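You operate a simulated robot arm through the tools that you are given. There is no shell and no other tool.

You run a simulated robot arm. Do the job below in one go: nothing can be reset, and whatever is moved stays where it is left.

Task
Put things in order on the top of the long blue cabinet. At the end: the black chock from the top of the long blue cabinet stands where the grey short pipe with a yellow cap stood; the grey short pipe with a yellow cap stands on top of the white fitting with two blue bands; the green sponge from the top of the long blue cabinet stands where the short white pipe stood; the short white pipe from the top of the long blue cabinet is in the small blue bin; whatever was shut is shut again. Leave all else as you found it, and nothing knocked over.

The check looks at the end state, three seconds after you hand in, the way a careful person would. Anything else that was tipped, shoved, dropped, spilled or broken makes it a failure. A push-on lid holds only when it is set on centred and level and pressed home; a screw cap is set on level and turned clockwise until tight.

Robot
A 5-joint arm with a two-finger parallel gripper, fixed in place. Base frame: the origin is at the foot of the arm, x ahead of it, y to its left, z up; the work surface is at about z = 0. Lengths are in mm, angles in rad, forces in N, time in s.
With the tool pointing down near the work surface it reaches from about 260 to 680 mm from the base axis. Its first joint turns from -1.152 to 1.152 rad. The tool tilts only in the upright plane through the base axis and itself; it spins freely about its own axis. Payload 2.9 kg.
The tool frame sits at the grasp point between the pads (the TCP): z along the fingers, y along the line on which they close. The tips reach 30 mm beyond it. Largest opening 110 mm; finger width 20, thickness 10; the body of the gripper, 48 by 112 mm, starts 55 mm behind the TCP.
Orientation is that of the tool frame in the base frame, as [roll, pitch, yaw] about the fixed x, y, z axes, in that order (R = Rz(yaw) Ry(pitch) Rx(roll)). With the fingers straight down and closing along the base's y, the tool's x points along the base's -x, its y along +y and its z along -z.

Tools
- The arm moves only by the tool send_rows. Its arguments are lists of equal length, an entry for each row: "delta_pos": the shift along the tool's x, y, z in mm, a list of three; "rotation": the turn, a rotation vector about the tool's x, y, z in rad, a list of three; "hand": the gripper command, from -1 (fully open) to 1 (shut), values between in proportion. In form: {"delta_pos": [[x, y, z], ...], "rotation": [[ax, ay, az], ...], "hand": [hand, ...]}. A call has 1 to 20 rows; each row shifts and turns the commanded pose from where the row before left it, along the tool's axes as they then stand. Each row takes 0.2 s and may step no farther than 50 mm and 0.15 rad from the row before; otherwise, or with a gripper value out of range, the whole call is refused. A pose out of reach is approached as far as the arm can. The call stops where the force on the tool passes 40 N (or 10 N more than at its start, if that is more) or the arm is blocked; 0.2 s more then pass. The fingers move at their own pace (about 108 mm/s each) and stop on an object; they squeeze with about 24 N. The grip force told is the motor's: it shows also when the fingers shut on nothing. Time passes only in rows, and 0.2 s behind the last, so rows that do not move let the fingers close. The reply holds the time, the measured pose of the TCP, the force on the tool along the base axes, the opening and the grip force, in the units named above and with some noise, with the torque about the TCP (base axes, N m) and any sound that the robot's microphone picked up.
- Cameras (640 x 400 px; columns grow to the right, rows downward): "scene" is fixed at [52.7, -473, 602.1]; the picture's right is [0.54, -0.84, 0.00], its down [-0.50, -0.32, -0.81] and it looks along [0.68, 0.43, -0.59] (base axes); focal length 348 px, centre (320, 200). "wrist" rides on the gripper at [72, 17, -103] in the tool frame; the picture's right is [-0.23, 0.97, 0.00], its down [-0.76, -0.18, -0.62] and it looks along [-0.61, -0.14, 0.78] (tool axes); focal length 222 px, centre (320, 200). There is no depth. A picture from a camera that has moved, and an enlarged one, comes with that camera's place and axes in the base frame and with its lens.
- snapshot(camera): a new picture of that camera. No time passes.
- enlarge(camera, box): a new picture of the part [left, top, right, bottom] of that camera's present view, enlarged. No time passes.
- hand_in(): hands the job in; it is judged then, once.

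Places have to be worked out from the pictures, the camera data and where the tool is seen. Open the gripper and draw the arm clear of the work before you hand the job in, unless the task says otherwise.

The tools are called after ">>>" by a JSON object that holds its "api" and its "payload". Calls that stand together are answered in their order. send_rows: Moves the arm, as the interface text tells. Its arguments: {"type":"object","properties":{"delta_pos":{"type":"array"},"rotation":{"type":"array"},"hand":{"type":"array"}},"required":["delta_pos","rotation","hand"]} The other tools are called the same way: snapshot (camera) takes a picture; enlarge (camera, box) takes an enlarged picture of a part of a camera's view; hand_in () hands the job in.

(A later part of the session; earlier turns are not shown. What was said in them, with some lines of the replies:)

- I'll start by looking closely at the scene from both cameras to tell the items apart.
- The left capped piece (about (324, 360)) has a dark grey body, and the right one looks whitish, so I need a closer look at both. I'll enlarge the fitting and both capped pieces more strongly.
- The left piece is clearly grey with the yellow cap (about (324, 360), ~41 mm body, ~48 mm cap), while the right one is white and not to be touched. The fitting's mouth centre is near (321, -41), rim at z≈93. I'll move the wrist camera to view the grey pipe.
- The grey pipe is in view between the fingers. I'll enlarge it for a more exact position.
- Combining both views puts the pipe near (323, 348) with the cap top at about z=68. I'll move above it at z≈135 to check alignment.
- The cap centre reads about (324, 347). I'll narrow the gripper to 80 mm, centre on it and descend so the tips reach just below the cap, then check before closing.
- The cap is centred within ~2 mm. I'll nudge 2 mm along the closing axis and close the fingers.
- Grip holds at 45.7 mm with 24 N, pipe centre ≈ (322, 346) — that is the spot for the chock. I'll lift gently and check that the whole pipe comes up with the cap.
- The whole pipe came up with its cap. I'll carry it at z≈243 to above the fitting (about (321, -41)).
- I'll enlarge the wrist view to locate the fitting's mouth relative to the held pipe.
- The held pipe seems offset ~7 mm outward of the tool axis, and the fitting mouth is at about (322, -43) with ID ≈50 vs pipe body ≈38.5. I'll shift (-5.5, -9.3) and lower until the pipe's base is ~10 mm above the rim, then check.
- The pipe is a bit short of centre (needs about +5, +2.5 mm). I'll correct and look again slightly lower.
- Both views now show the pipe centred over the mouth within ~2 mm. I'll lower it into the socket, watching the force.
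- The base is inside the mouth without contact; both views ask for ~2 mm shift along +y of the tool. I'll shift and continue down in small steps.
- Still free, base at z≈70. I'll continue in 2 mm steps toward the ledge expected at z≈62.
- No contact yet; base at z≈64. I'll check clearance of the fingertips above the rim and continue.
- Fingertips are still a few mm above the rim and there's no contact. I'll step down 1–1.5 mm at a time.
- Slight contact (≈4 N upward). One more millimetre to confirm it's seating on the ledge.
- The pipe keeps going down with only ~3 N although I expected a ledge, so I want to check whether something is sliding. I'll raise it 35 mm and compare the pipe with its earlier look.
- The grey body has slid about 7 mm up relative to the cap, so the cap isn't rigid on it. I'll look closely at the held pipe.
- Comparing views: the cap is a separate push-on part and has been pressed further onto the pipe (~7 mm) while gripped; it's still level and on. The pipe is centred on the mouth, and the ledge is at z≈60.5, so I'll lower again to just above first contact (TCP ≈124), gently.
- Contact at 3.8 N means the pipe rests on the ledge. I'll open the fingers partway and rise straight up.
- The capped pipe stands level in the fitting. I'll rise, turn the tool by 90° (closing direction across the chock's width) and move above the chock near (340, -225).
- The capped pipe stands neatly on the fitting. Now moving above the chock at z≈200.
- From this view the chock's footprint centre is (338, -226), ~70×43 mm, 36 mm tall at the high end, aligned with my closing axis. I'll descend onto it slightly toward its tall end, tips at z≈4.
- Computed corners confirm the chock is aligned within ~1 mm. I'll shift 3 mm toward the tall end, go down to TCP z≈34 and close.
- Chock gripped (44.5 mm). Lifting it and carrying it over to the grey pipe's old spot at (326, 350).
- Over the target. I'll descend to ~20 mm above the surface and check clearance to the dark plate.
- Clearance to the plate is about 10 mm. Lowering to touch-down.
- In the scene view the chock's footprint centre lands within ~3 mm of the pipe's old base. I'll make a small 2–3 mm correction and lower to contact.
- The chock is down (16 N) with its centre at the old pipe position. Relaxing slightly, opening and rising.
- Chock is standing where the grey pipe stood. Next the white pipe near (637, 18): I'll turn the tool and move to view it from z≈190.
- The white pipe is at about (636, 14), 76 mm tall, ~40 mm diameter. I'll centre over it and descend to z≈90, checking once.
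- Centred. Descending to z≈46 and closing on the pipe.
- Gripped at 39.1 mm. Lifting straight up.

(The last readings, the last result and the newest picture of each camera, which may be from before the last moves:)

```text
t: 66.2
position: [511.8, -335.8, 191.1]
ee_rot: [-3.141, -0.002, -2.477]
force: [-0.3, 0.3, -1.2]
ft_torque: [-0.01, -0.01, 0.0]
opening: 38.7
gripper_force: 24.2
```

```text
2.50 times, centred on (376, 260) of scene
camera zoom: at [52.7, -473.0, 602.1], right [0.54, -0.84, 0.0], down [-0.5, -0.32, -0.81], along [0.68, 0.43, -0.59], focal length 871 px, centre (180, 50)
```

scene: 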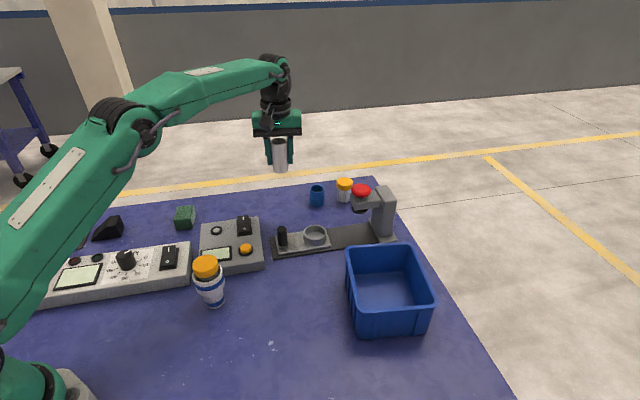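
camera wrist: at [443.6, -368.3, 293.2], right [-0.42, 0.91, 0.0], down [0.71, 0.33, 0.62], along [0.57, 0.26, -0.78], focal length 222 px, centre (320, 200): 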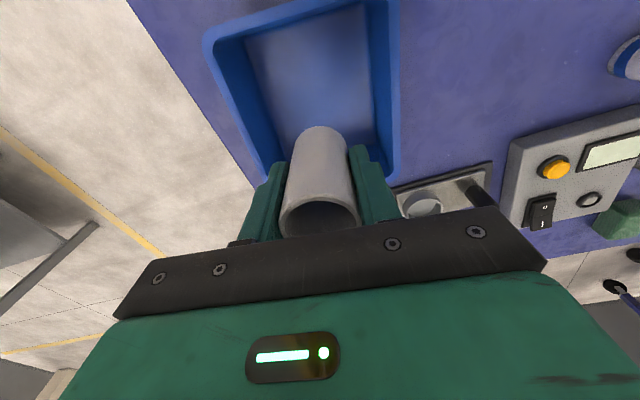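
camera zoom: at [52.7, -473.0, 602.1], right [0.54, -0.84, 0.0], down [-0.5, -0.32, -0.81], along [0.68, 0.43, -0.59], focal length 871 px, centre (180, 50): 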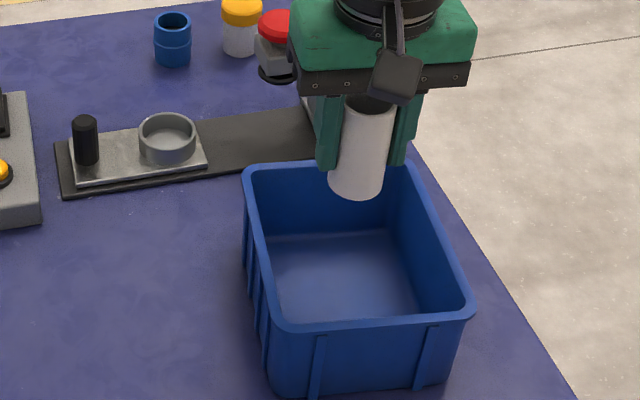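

Bin centre computes to about (510, -340); I'm within 4 mm. Correcting and lowering the pipe into the bin.

>>> {"api": "send_rows", "payload": {"delta_pos": [[4, -1.9, 0], [0, 0, 35], [0, 0, 35], [0, 0, 35], [0, 0, 20], [0, 0, 0], [0, 0, 0]], "rotation": [[0, 0, 0], [0, 0, 0], [0, 0, 0], [0, 0, 0], [0, 0, 0], [0, 0, 0], [0, 0, 0]], "hand": [1, 1, 1, 1, 1, 1, 1]}}

>>> {"api": "enlarge", "payload": {"camera": "scene", "box": [300, 200, 460, 340]}}

>>> {"api": "snapshot", "payload": {"camera": "wrist"}}

```text
t: 67.8
position: [508.1, -342.1, 66.7]
ee_rot: [3.142, -0.001, -2.478]
force: [-0.4, -0.2, 0.3]
ft_torque: [-0.02, 0.02, -0.01]
opening: 38.8
gripper_force: 23.8
```

```text
2.86 times, centred on (380, 270) of scene
camera zoom: at [52.7, -473.0, 602.1], right [0.54, -0.84, 0.0], down [-0.5, -0.32, -0.81], along [0.68, 0.43, -0.59], focal length 995 px, centre (149, 0)
```

zoom: 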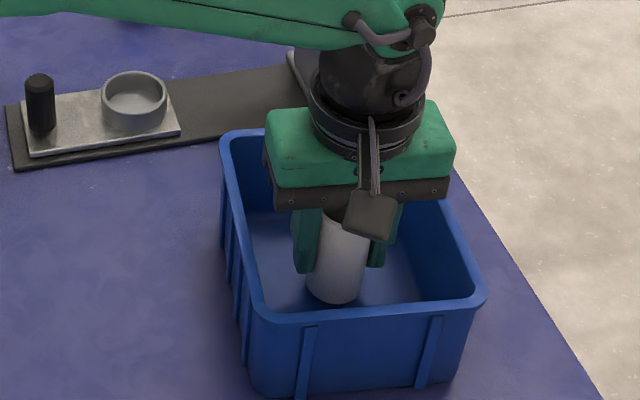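

```text
taken
camera wrist: at [440.3, -374.3, 169.3], right [-0.42, 0.91, 0.0], down [0.71, 0.33, 0.62], along [0.57, 0.26, -0.78], focal length 222 px, centre (320, 200)
```

wrist: 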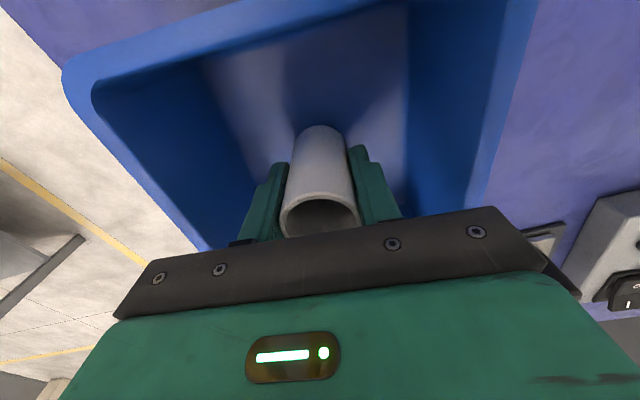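

The pipe is well inside. Lowering slowly to the bin floor.

>>> {"api": "send_rows", "payload": {"delta_pos": [[0, 0, 6], [0, 0, 5], [0, 0, 2], [0, 0, 0]], "rotation": [[0, 0, 0], [0, 0, 0], [0, 0, 0], [0, 0, 0]], "hand": [1, 1, 1, 1]}}

>>> {"api": "send_rows", "payload": {"delta_pos": [[0, 0, 1], [0, 0, 0]], "rotation": [[0, 0, 0], [0, 0, 0]], "hand": [1, 1]}}

>>> {"api": "send_rows", "payload": {"delta_pos": [[0, 0, 1], [0, 0, 0]], "rotation": [[0, 0, 0], [0, 0, 0]], "hand": [1, 1]}}

```text
t: 68.8
position: [510.6, -343.0, 53.6]
ee_rot: [-3.139, 0.0, -2.478]
force: [-3.4, 1.1, 16.9]
ft_torque: [0.24, 0.11, 0.09]
opening: 38.9
gripper_force: 24.0
```

```text
t: 69.4
position: [511.1, -343.4, 52.4]
ee_rot: [-3.141, -0.001, -2.481]
force: [1.6, -5.4, 15.0]
ft_torque: [-0.23, -0.14, 0.02]
opening: 38.5
gripper_force: 24.5
```

```text
t: 70.0
position: [510.4, -343.3, 52.4]
ee_rot: [3.141, 0.001, -2.479]
force: [3.1, -1.3, 11.7]
ft_torque: [-0.09, -0.24, 0.02]
opening: 38.7
gripper_force: 23.7
```

The pipe is on the bin floor. Opening to ~60 mm and rising straight up.

>>> {"api": "send_rows", "payload": {"delta_pos": [[0, 0, -1], [0, 0, 0], [0, 0, 0], [0, 0, 0], [0, 0, -10], [0, 0, -30], [0, 0, -50], [0, 0, -50], [0, 0, 0]], "rotation": [[0, 0, 0], [0, 0, 0], [0, 0, 0], [0, 0, 0], [0, 0, 0], [0, 0, 0], [0, 0, 0], [0, 0, 0], [0, 0, 0]], "hand": [1, 0.1, -0.1, -0.1, -0.1, -0.1, -0.1, -0.1, -0.1]}}

>>> {"api": "snapshot", "payload": {"camera": "wrist"}}

>>> {"api": "snapshot", "payload": {"camera": "scene"}}

```text
t: 72.0
position: [511.8, -339.0, 192.8]
ee_rot: [-3.141, -0.001, -2.479]
force: [-0.8, -0.5, -0.2]
ft_torque: [0.01, -0.01, -0.03]
opening: 60.2
gripper_force: 0.1
```

```text
taken
camera wrist: at [444.1, -372.2, 295.4], right [-0.42, 0.91, 0.0], down [0.71, 0.33, 0.62], along [0.57, 0.26, -0.78], focal length 222 px, centre (320, 200)
```

wrist: 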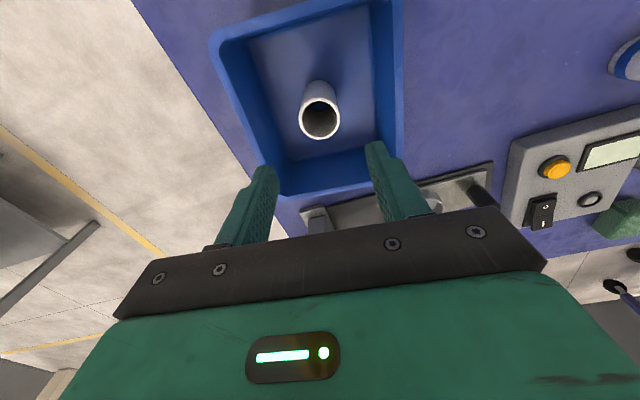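

```text
taken
```

scene: 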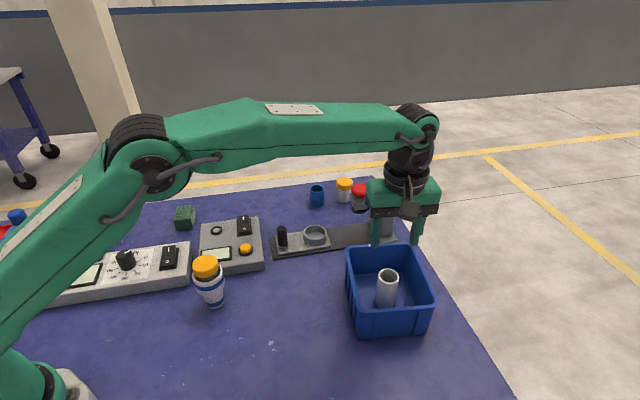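

White pipe stands in the bin. Next, the sponge: moving over toward (440, 190) to look at it.

>>> {"api": "send_rows", "payload": {"delta_pos": [[-22.4, 38.4, 0], [-22.4, 38.4, 0], [-22.4, 38.4, 0], [-22.4, 38.4, 0], [-22.4, 38.4, 0], [-22.4, 38.4, 0], [-22.4, 38.4, 0], [-22.4, 38.4, 0], [-22.4, 38.4, 0], [-22.4, 38.4, 0], [-22.4, 38.4, 0], [-22.4, 38.4, 0], [0, 0, 0], [0, 0, 0]], "rotation": [[0, 0, 0], [0, 0, 0], [0, 0, 0], [0, 0, 0], [0, 0, 0], [0, 0, 0], [0, 0, 0], [0, 0, 0], [0, 0, 0], [0, 0, 0], [0, 0, 0], [0, 0, 0], [0, 0, 0], [0, 0, 0]], "hand": [-0.1, -0.1, -0.1, -0.1, -1, -1, -1, -1, -1, -1, -1, -1, -1, -1]}}

>>> {"api": "snapshot", "payload": {"camera": "wrist"}}

>>> {"api": "enlarge", "payload": {"camera": "scene", "box": [155, 195, 219, 235]}}

```text
t: 75.0
position: [438.7, 186.2, 192.6]
ee_rot: [-3.141, 0.0, -2.48]
force: [0.3, -0.1, 0.6]
ft_torque: [0.01, -0.02, -0.01]
opening: 110.1
gripper_force: 0.0
```

```text
taken
camera wrist: at [371.1, 154.0, 295.9], right [-0.42, 0.91, 0.0], down [0.71, 0.33, 0.62], along [0.57, 0.26, -0.78], focal length 222 px, centre (320, 200)
```

wrist: 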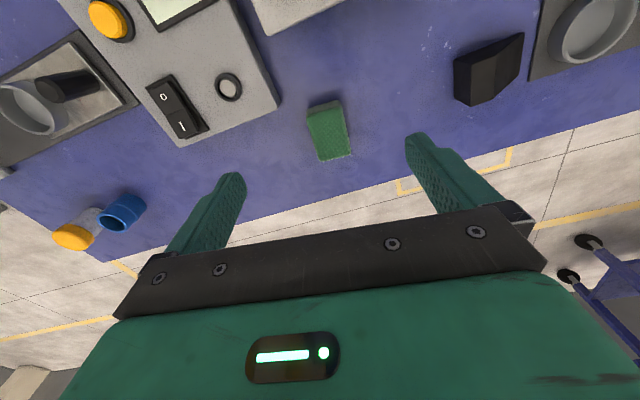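

```text
10.00 times, centred on (187, 215) of scene
camera zoom: at [52.7, -473.0, 602.1], right [0.54, -0.84, 0.0], down [-0.5, -0.32, -0.81], along [0.68, 0.43, -0.59], focal length 3484 px, centre (1650, 50)
```

zoom: 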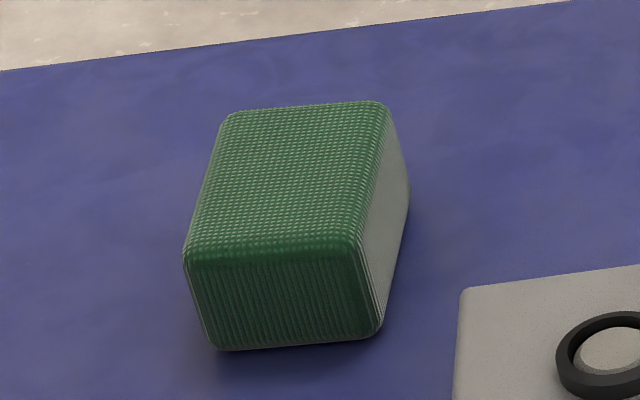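

>>> {"api": "enlarge", "payload": {"camera": "wrist", "box": [264, 85, 392, 165]}}

```text
5.00 times, centred on (328, 125) of wrist
camera zoom: at [371.1, 154.0, 295.9], right [-0.42, 0.91, 0.0], down [0.71, 0.33, 0.62], along [0.57, 0.26, -0.78], focal length 1111 px, centre (280, 575)
```

zoom: 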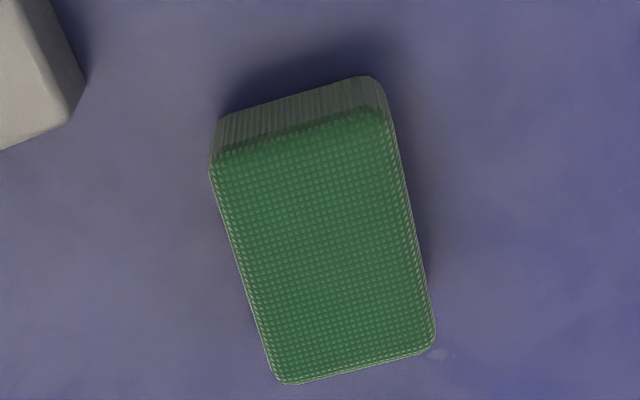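

The sponge is ~60×40×35 mm, centred near (465.5, 210.5), its short axis nearly along my closing direction. Aligning, narrowing to ~66 mm and descending partway.

>>> {"api": "send_rows", "payload": {"delta_pos": [[-36.1, 2.8, 0], [0, 0, 40], [0, 0, 40], [0, 0, 30], [0, 0, 0], [0, 0, 0]], "rotation": [[0, 0, -0.035], [0, 0, 0], [0, 0, 0], [0, 0, 0], [0, 0, 0], [0, 0, 0]], "hand": [-0.2, -0.2, -0.2, -0.2, -0.2, -0.2]}}

>>> {"api": "snapshot", "payload": {"camera": "wrist"}}

>>> {"api": "enlarge", "payload": {"camera": "wrist", "box": [240, 90, 400, 210]}}

```text
t: 76.4
position: [465.4, 211.2, 79.4]
ee_rot: [-3.141, 0.001, -2.443]
force: [-0.3, -0.9, 0.8]
ft_torque: [0.0, -0.05, 0.02]
opening: 65.6
gripper_force: 0.1
```

```text
taken
camera wrist: at [399.2, 176.1, 182.7], right [-0.45, 0.89, 0.0], down [0.7, 0.35, 0.62], along [0.56, 0.28, -0.78], focal length 222 px, centre (320, 200)
```

wrist: 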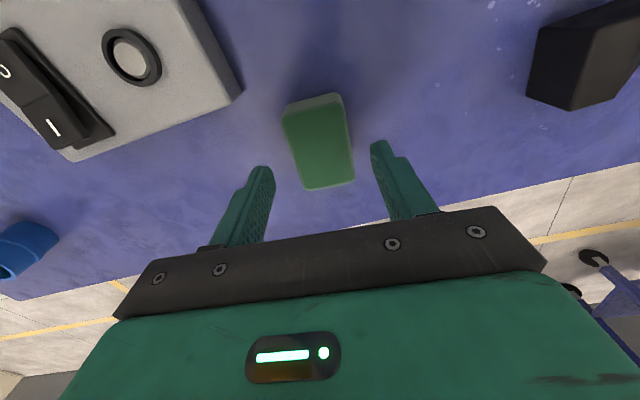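

```text
3.33 times, centred on (320, 150) of wrist
camera zoom: at [399.2, 176.1, 182.7], right [-0.45, 0.89, 0.0], down [0.7, 0.35, 0.62], along [0.56, 0.28, -0.78], focal length 740 px, centre (320, 367)
```

zoom: 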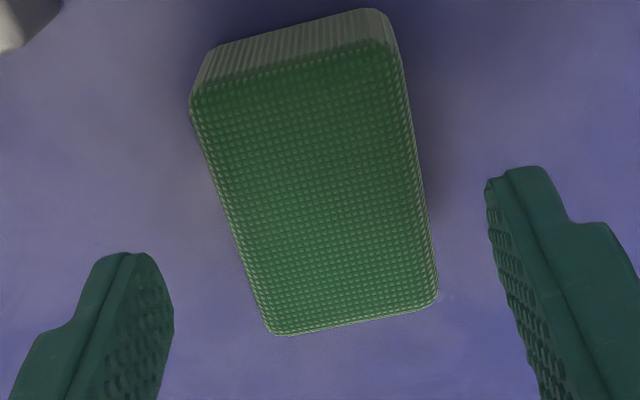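

Centre agrees within 1–2 mm. Descending to z≈34 and closing on the sponge.

>>> {"api": "send_rows", "payload": {"delta_pos": [[0, 0, 20], [0, 0, 15], [0, 0, 10], [0, 0, 0], [0, 0, 0], [0, 0, 0], [0, 0, 0], [0, 0, 0]], "rotation": [[0, 0, 0], [0, 0, 0], [0, 0, 0], [0, 0, 0], [0, 0, 0], [0, 0, 0], [0, 0, 0], [0, 0, 0]], "hand": [-0.2, -0.2, -0.2, -0.2, 0.2, 1, 1, 1]}}

>>> {"api": "snapshot", "payload": {"camera": "wrist"}}

```text
t: 78.2
position: [466.3, 210.9, 36.9]
ee_rot: [-3.14, 0.0, -2.444]
force: [0.3, 0.0, -0.7]
ft_torque: [-0.01, 0.0, 0.03]
opening: 44.1
gripper_force: 23.7
```

```text
taken
camera wrist: at [399.2, 175.3, 139.2], right [-0.45, 0.89, 0.0], down [0.7, 0.35, 0.62], along [0.56, 0.28, -0.78], focal length 222 px, centre (320, 200)
```

wrist: 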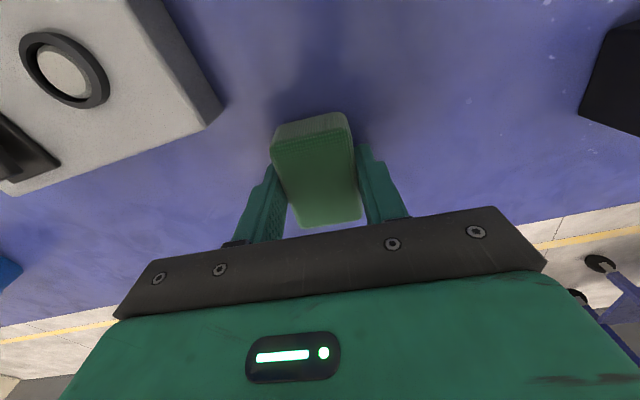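

Sponge gripped (44 mm). Lift and carry to the white pipe's old place (636, 14).

>>> {"api": "send_rows", "payload": {"delta_pos": [[0, 0, -5], [0, 0, -25], [0, 0, -45], [0, 0, -45], [0, 0, 0], [-0.8, -43.3, 0], [-0.8, -43.3, 0], [-0.8, -43.3, 0], [-0.8, -43.3, 0], [-0.8, -43.3, 0], [-0.8, -43.3, 0], [0, 0, 0], [0, 0, 0]], "rotation": [[0, 0, 0], [0, 0, 0], [0, 0, 0], [0, 0, 0], [0, 0, 0], [0, 0, 0], [0, 0, 0], [0, 0, 0], [0, 0, 0], [0, 0, 0], [0, 0, 0], [0, 0, 0], [0, 0, 0]], "hand": [1, 1, 1, 1, 1, 1, 1, 1, 1, 1, 1, 1, 1]}}

>>> {"api": "enlarge", "payload": {"camera": "scene", "box": [200, 110, 360, 220]}}

```text
t: 81.0
position: [631.5, 15.6, 157.5]
ee_rot: [-3.141, -0.001, -2.443]
force: [0.1, 0.8, 0.2]
ft_torque: [0.01, 0.0, -0.01]
opening: 44.2
gripper_force: 23.8
```

```text
3.64 times, centred on (280, 165) of scene
camera zoom: at [52.7, -473.0, 602.1], right [0.54, -0.84, 0.0], down [-0.5, -0.32, -0.81], along [0.68, 0.43, -0.59], focal length 1267 px, centre (466, 327)
```

zoom: 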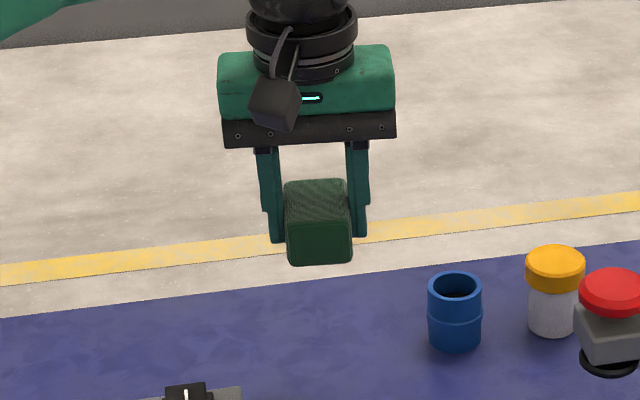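

Shifting 6 mm outward and descending to ~15 mm above the surface for a check.

>>> {"api": "send_rows", "payload": {"delta_pos": [[-4.2, -4.3, 0], [0, 0, 40], [0, 0, 40], [0, 0, 24], [0, 0, 0], [0, 0, 0]], "rotation": [[0, 0, 0], [0, 0, 0], [0, 0, 0], [0, 0, 0], [0, 0, 0], [0, 0, 0]], "hand": [1, 1, 1, 1, 1, 1]}}

>>> {"api": "enlarge", "payload": {"camera": "scene", "box": [250, 178, 314, 218]}}

```text
t: 82.4
position: [641.8, 15.7, 53.5]
ee_rot: [-3.14, 0.0, -2.444]
force: [-0.3, -0.4, -0.9]
ft_torque: [0.03, 0.02, 0.01]
opening: 44.4
gripper_force: 24.3
```

```text
10.00 times, centred on (282, 198) of scene
camera zoom: at [52.7, -473.0, 602.1], right [0.54, -0.84, 0.0], down [-0.5, -0.32, -0.81], along [0.68, 0.43, -0.59], focal length 3484 px, centre (700, 220)
```

zoom: 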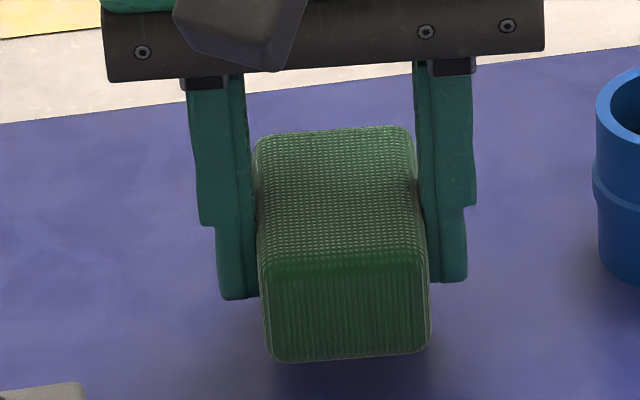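

The sponge is ~5 mm beyond the old pipe centre; I'll pull it back 5 mm and lower to contact.

>>> {"api": "send_rows", "payload": {"delta_pos": [[4.8, 0.5, 0], [0, 0, 8], [0, 0, 4], [0, 0, 0], [0, 0, 0]], "rotation": [[0, 0, 0], [0, 0, 0], [0, 0, 0], [0, 0, 0], [0, 0, 0]], "hand": [1, 1, 1, 1, 1]}}

>>> {"api": "send_rows", "payload": {"delta_pos": [[0, 0, 1.5], [0, 0, 0]], "rotation": [[0, 0, 0], [0, 0, 0]], "hand": [1, 1]}}

>>> {"api": "send_rows", "payload": {"delta_pos": [[0, 0, 1], [0, 0, 0]], "rotation": [[0, 0, 0], [0, 0, 0]], "hand": [1, 1]}}

>>> {"api": "enlarge", "payload": {"camera": "scene", "box": [250, 178, 314, 218]}}

```text
t: 83.6
position: [638.1, 11.9, 38.1]
ee_rot: [-3.139, -0.001, -2.444]
force: [-0.1, 0.1, 0.2]
ft_torque: [0.01, -0.05, -0.03]
opening: 44.2
gripper_force: 24.4
```

```text
t: 84.2
position: [637.0, 12.0, 36.6]
ee_rot: [-3.141, -0.001, -2.443]
force: [-0.5, 0.0, -0.9]
ft_torque: [-0.02, -0.03, 0.02]
opening: 44.0
gripper_force: 23.6
```

```text
t: 84.8
position: [637.4, 11.9, 37.0]
ee_rot: [-3.141, 0.0, -2.442]
force: [-0.2, 0.6, -0.1]
ft_torque: [0.03, 0.0, 0.0]
opening: 44.1
gripper_force: 24.2
```

```text
10.00 times, centred on (282, 198) of scene
camera zoom: at [52.7, -473.0, 602.1], right [0.54, -0.84, 0.0], down [-0.5, -0.32, -0.81], along [0.68, 0.43, -0.59], focal length 3484 px, centre (700, 220)
```

zoom: 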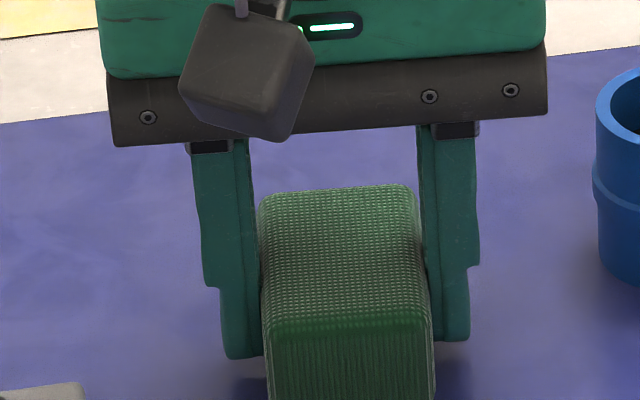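

>>> {"api": "send_rows", "payload": {"delta_pos": [[0, 0, 1], [0, 0, 0]], "rotation": [[0, 0, 0], [0, 0, 0]], "hand": [1, 1]}}

>>> {"api": "send_rows", "payload": {"delta_pos": [[0, 0, 0.8], [0, 0, 0]], "rotation": [[0, 0, 0], [0, 0, 0]], "hand": [1, 1]}}

>>> {"api": "enlarge", "payload": {"camera": "scene", "box": [250, 188, 314, 228]}}

```text
t: 85.4
position: [638.3, 12.0, 36.8]
ee_rot: [-3.141, 0.0, -2.445]
force: [-2.1, -0.1, 3.4]
ft_torque: [-0.04, 0.13, 0.05]
opening: 44.0
gripper_force: 23.7
```

```text
t: 86.0
position: [638.7, 11.8, 36.1]
ee_rot: [3.141, 0.001, -2.443]
force: [0.3, 2.5, 3.8]
ft_torque: [0.06, 0.03, -0.02]
opening: 43.9
gripper_force: 23.6
```

```text
10.00 times, centred on (282, 208) of scene
camera zoom: at [52.7, -473.0, 602.1], right [0.54, -0.84, 0.0], down [-0.5, -0.32, -0.81], along [0.68, 0.43, -0.59], focal length 3484 px, centre (700, 120)
```

zoom: 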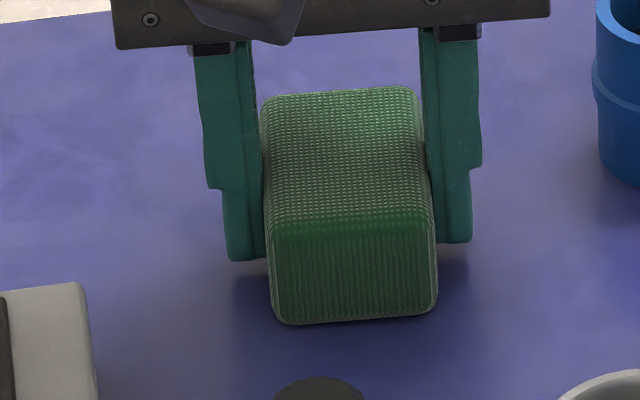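

The sponge touches down, centred on the old pipe spot. Releasing and rising.

>>> {"api": "send_rows", "payload": {"delta_pos": [[0, 0, -0.5], [0, 0, 0], [0, 0, 0], [0, 0, 0], [0, 0, -12], [0, 0, -35], [0, 0, -50], [0, 0, -50], [0, 0, 0]], "rotation": [[0, 0, 0], [0, 0, 0], [0, 0, 0], [0, 0, 0], [0, 0, 0], [0, 0, 0], [0, 0, 0], [0, 0, 0], [0, 0, 0]], "hand": [1, 0.1, -0.2, -0.2, -0.2, -0.2, -0.2, -0.2, -0.2]}}

>>> {"api": "snapshot", "payload": {"camera": "scene"}}

>>> {"api": "enlarge", "payload": {"camera": "scene", "box": [176, 245, 256, 310]}}

>>> {"api": "enlarge", "payload": {"camera": "scene", "box": [250, 170, 410, 280]}}

```text
t: 88.0
position: [635.9, 14.3, 186.5]
ee_rot: [3.14, 0.001, -2.445]
force: [-0.3, 0.8, -0.4]
ft_torque: [0.01, 0.0, 0.03]
opening: 66.1
gripper_force: 0.0
```

```text
taken
```

scene: 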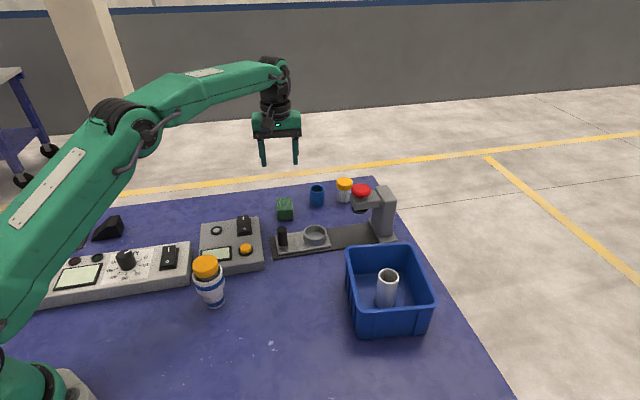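

```text
6.15 times, centred on (216, 278) of scene
camera zoom: at [52.7, -473.0, 602.1], right [0.54, -0.84, 0.0], down [-0.5, -0.32, -0.81], along [0.68, 0.43, -0.59], focal length 2144 px, centre (960, -277)
```

zoom: 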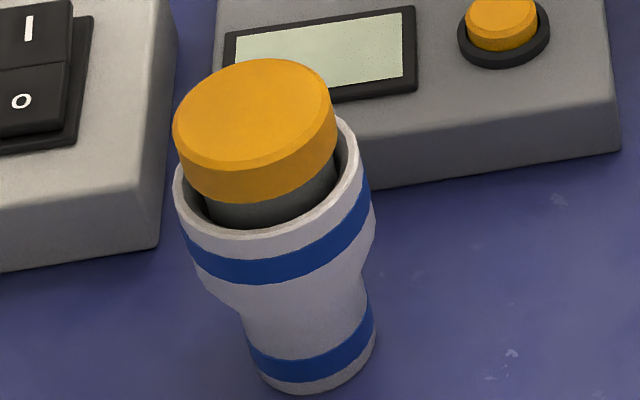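

```text
3.64 times, centred on (330, 225) of scene
camera zoom: at [52.7, -473.0, 602.1], right [0.54, -0.84, 0.0], down [-0.5, -0.32, -0.81], along [0.68, 0.43, -0.59], focal length 1267 px, centre (284, 109)
```

zoom: 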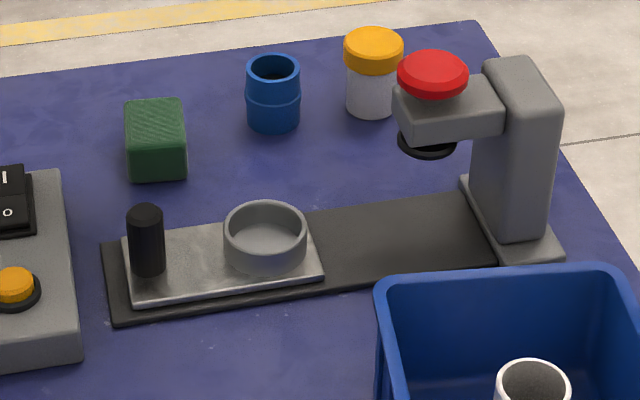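

All four items are in place and the rest looks untouched. I'll draw the arm up and back to near its start pose and take a final look.

>>> {"api": "send_rows", "payload": {"delta_pos": [[0, 0, -40], [21.3, 28, -18], [21.3, 28, -18], [21.3, 28, -18], [21.3, 28, -18], [21.3, 28, -18], [21.3, 28, -18], [0, 0, 0], [0, 0, 0]], "rotation": [[0, 0, 0], [0, 0, 0], [0, 0, 0], [0, 0, 0], [0, 0, 0], [0, 0, 0], [0, 0, 0], [0, 0, 0], [0, 0, 0]], "hand": [-1, -1, -1, -1, -1, -1, -1, -1, -1]}}

>>> {"api": "snapshot", "payload": {"camera": "scene"}}

>>> {"api": "snapshot", "payload": {"camera": "wrist"}}

>>> {"api": "enlarge", "payload": {"camera": "scene", "box": [0, 190, 200, 315]}}

```text
t: 90.0
position: [432.6, 61.6, 332.9]
ee_rot: [3.141, 0.001, -2.444]
force: [-0.7, 0.3, 0.1]
ft_torque: [-0.01, -0.01, 0.01]
opening: 109.9
gripper_force: 0.1
```

```text
taken
```

scene: 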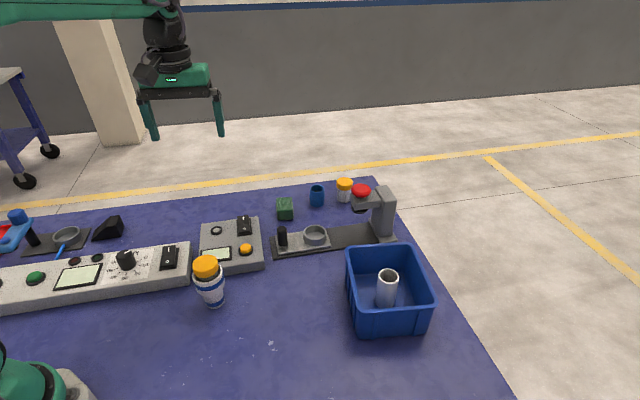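

```text
taken
camera wrist: at [364.9, 26.9, 434.5], right [-0.45, 0.89, 0.0], down [0.7, 0.35, 0.62], along [0.56, 0.28, -0.78], focal length 222 px, centre (320, 200)
```

wrist: 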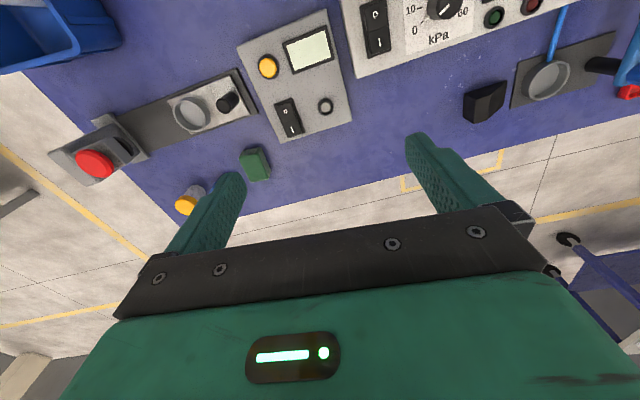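

```text
3.20 times, centred on (100, 252) of scene
camera zoom: at [52.7, -473.0, 602.1], right [0.54, -0.84, 0.0], down [-0.5, -0.32, -0.81], along [0.68, 0.43, -0.59], focal length 1115 px, centre (1024, 32)
```

zoom: 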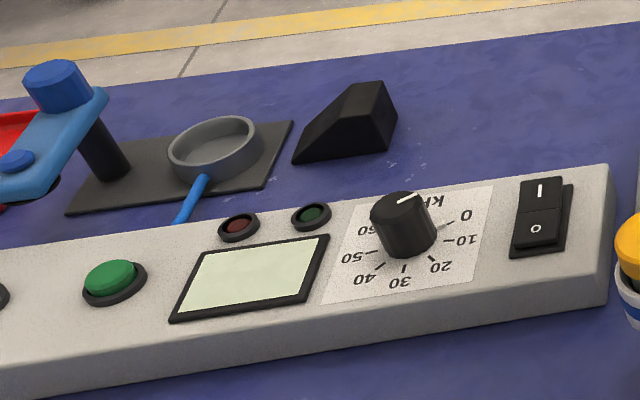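

The final views show the chock and the sponge on their target spots and the capped pipe upright on the fitting. The white pipe is in the bin, nothing else has moved, and the arm is clear with the gripper open. I'm handing in.

>>> {"api": "hand_in", "payload": {}}

```text
The job is handed in.
```

I moved all four items and handed the job in. One thing changed that you didn't ask for: the yellow cap ended up about 7 mm further onto the grey pipe.

- **Grey pipe with yellow cap:** it stands upright in the mouth of the white fitting with two blue bands. While I was lowering it, the pipe slid up into the cap. The cap is still on and level, but deeper than it was. I left it because I had no safe way to pull it back up.
- **Black chock:** it stands where the grey pipe stood, within about 3 mm, with a gap of roughly 10 mm to the dark plate beside it.
- **White pipe:** it stands upright on the floor of the small blue bin.
- **Green sponge:** it stands where the white pipe stood, within a few millimetres.

In the last pictures nothing else had moved or tipped, and I opened no other cap or lid. I drew the arm clear with the gripper open before handing in. I haven't seen the result of the check.
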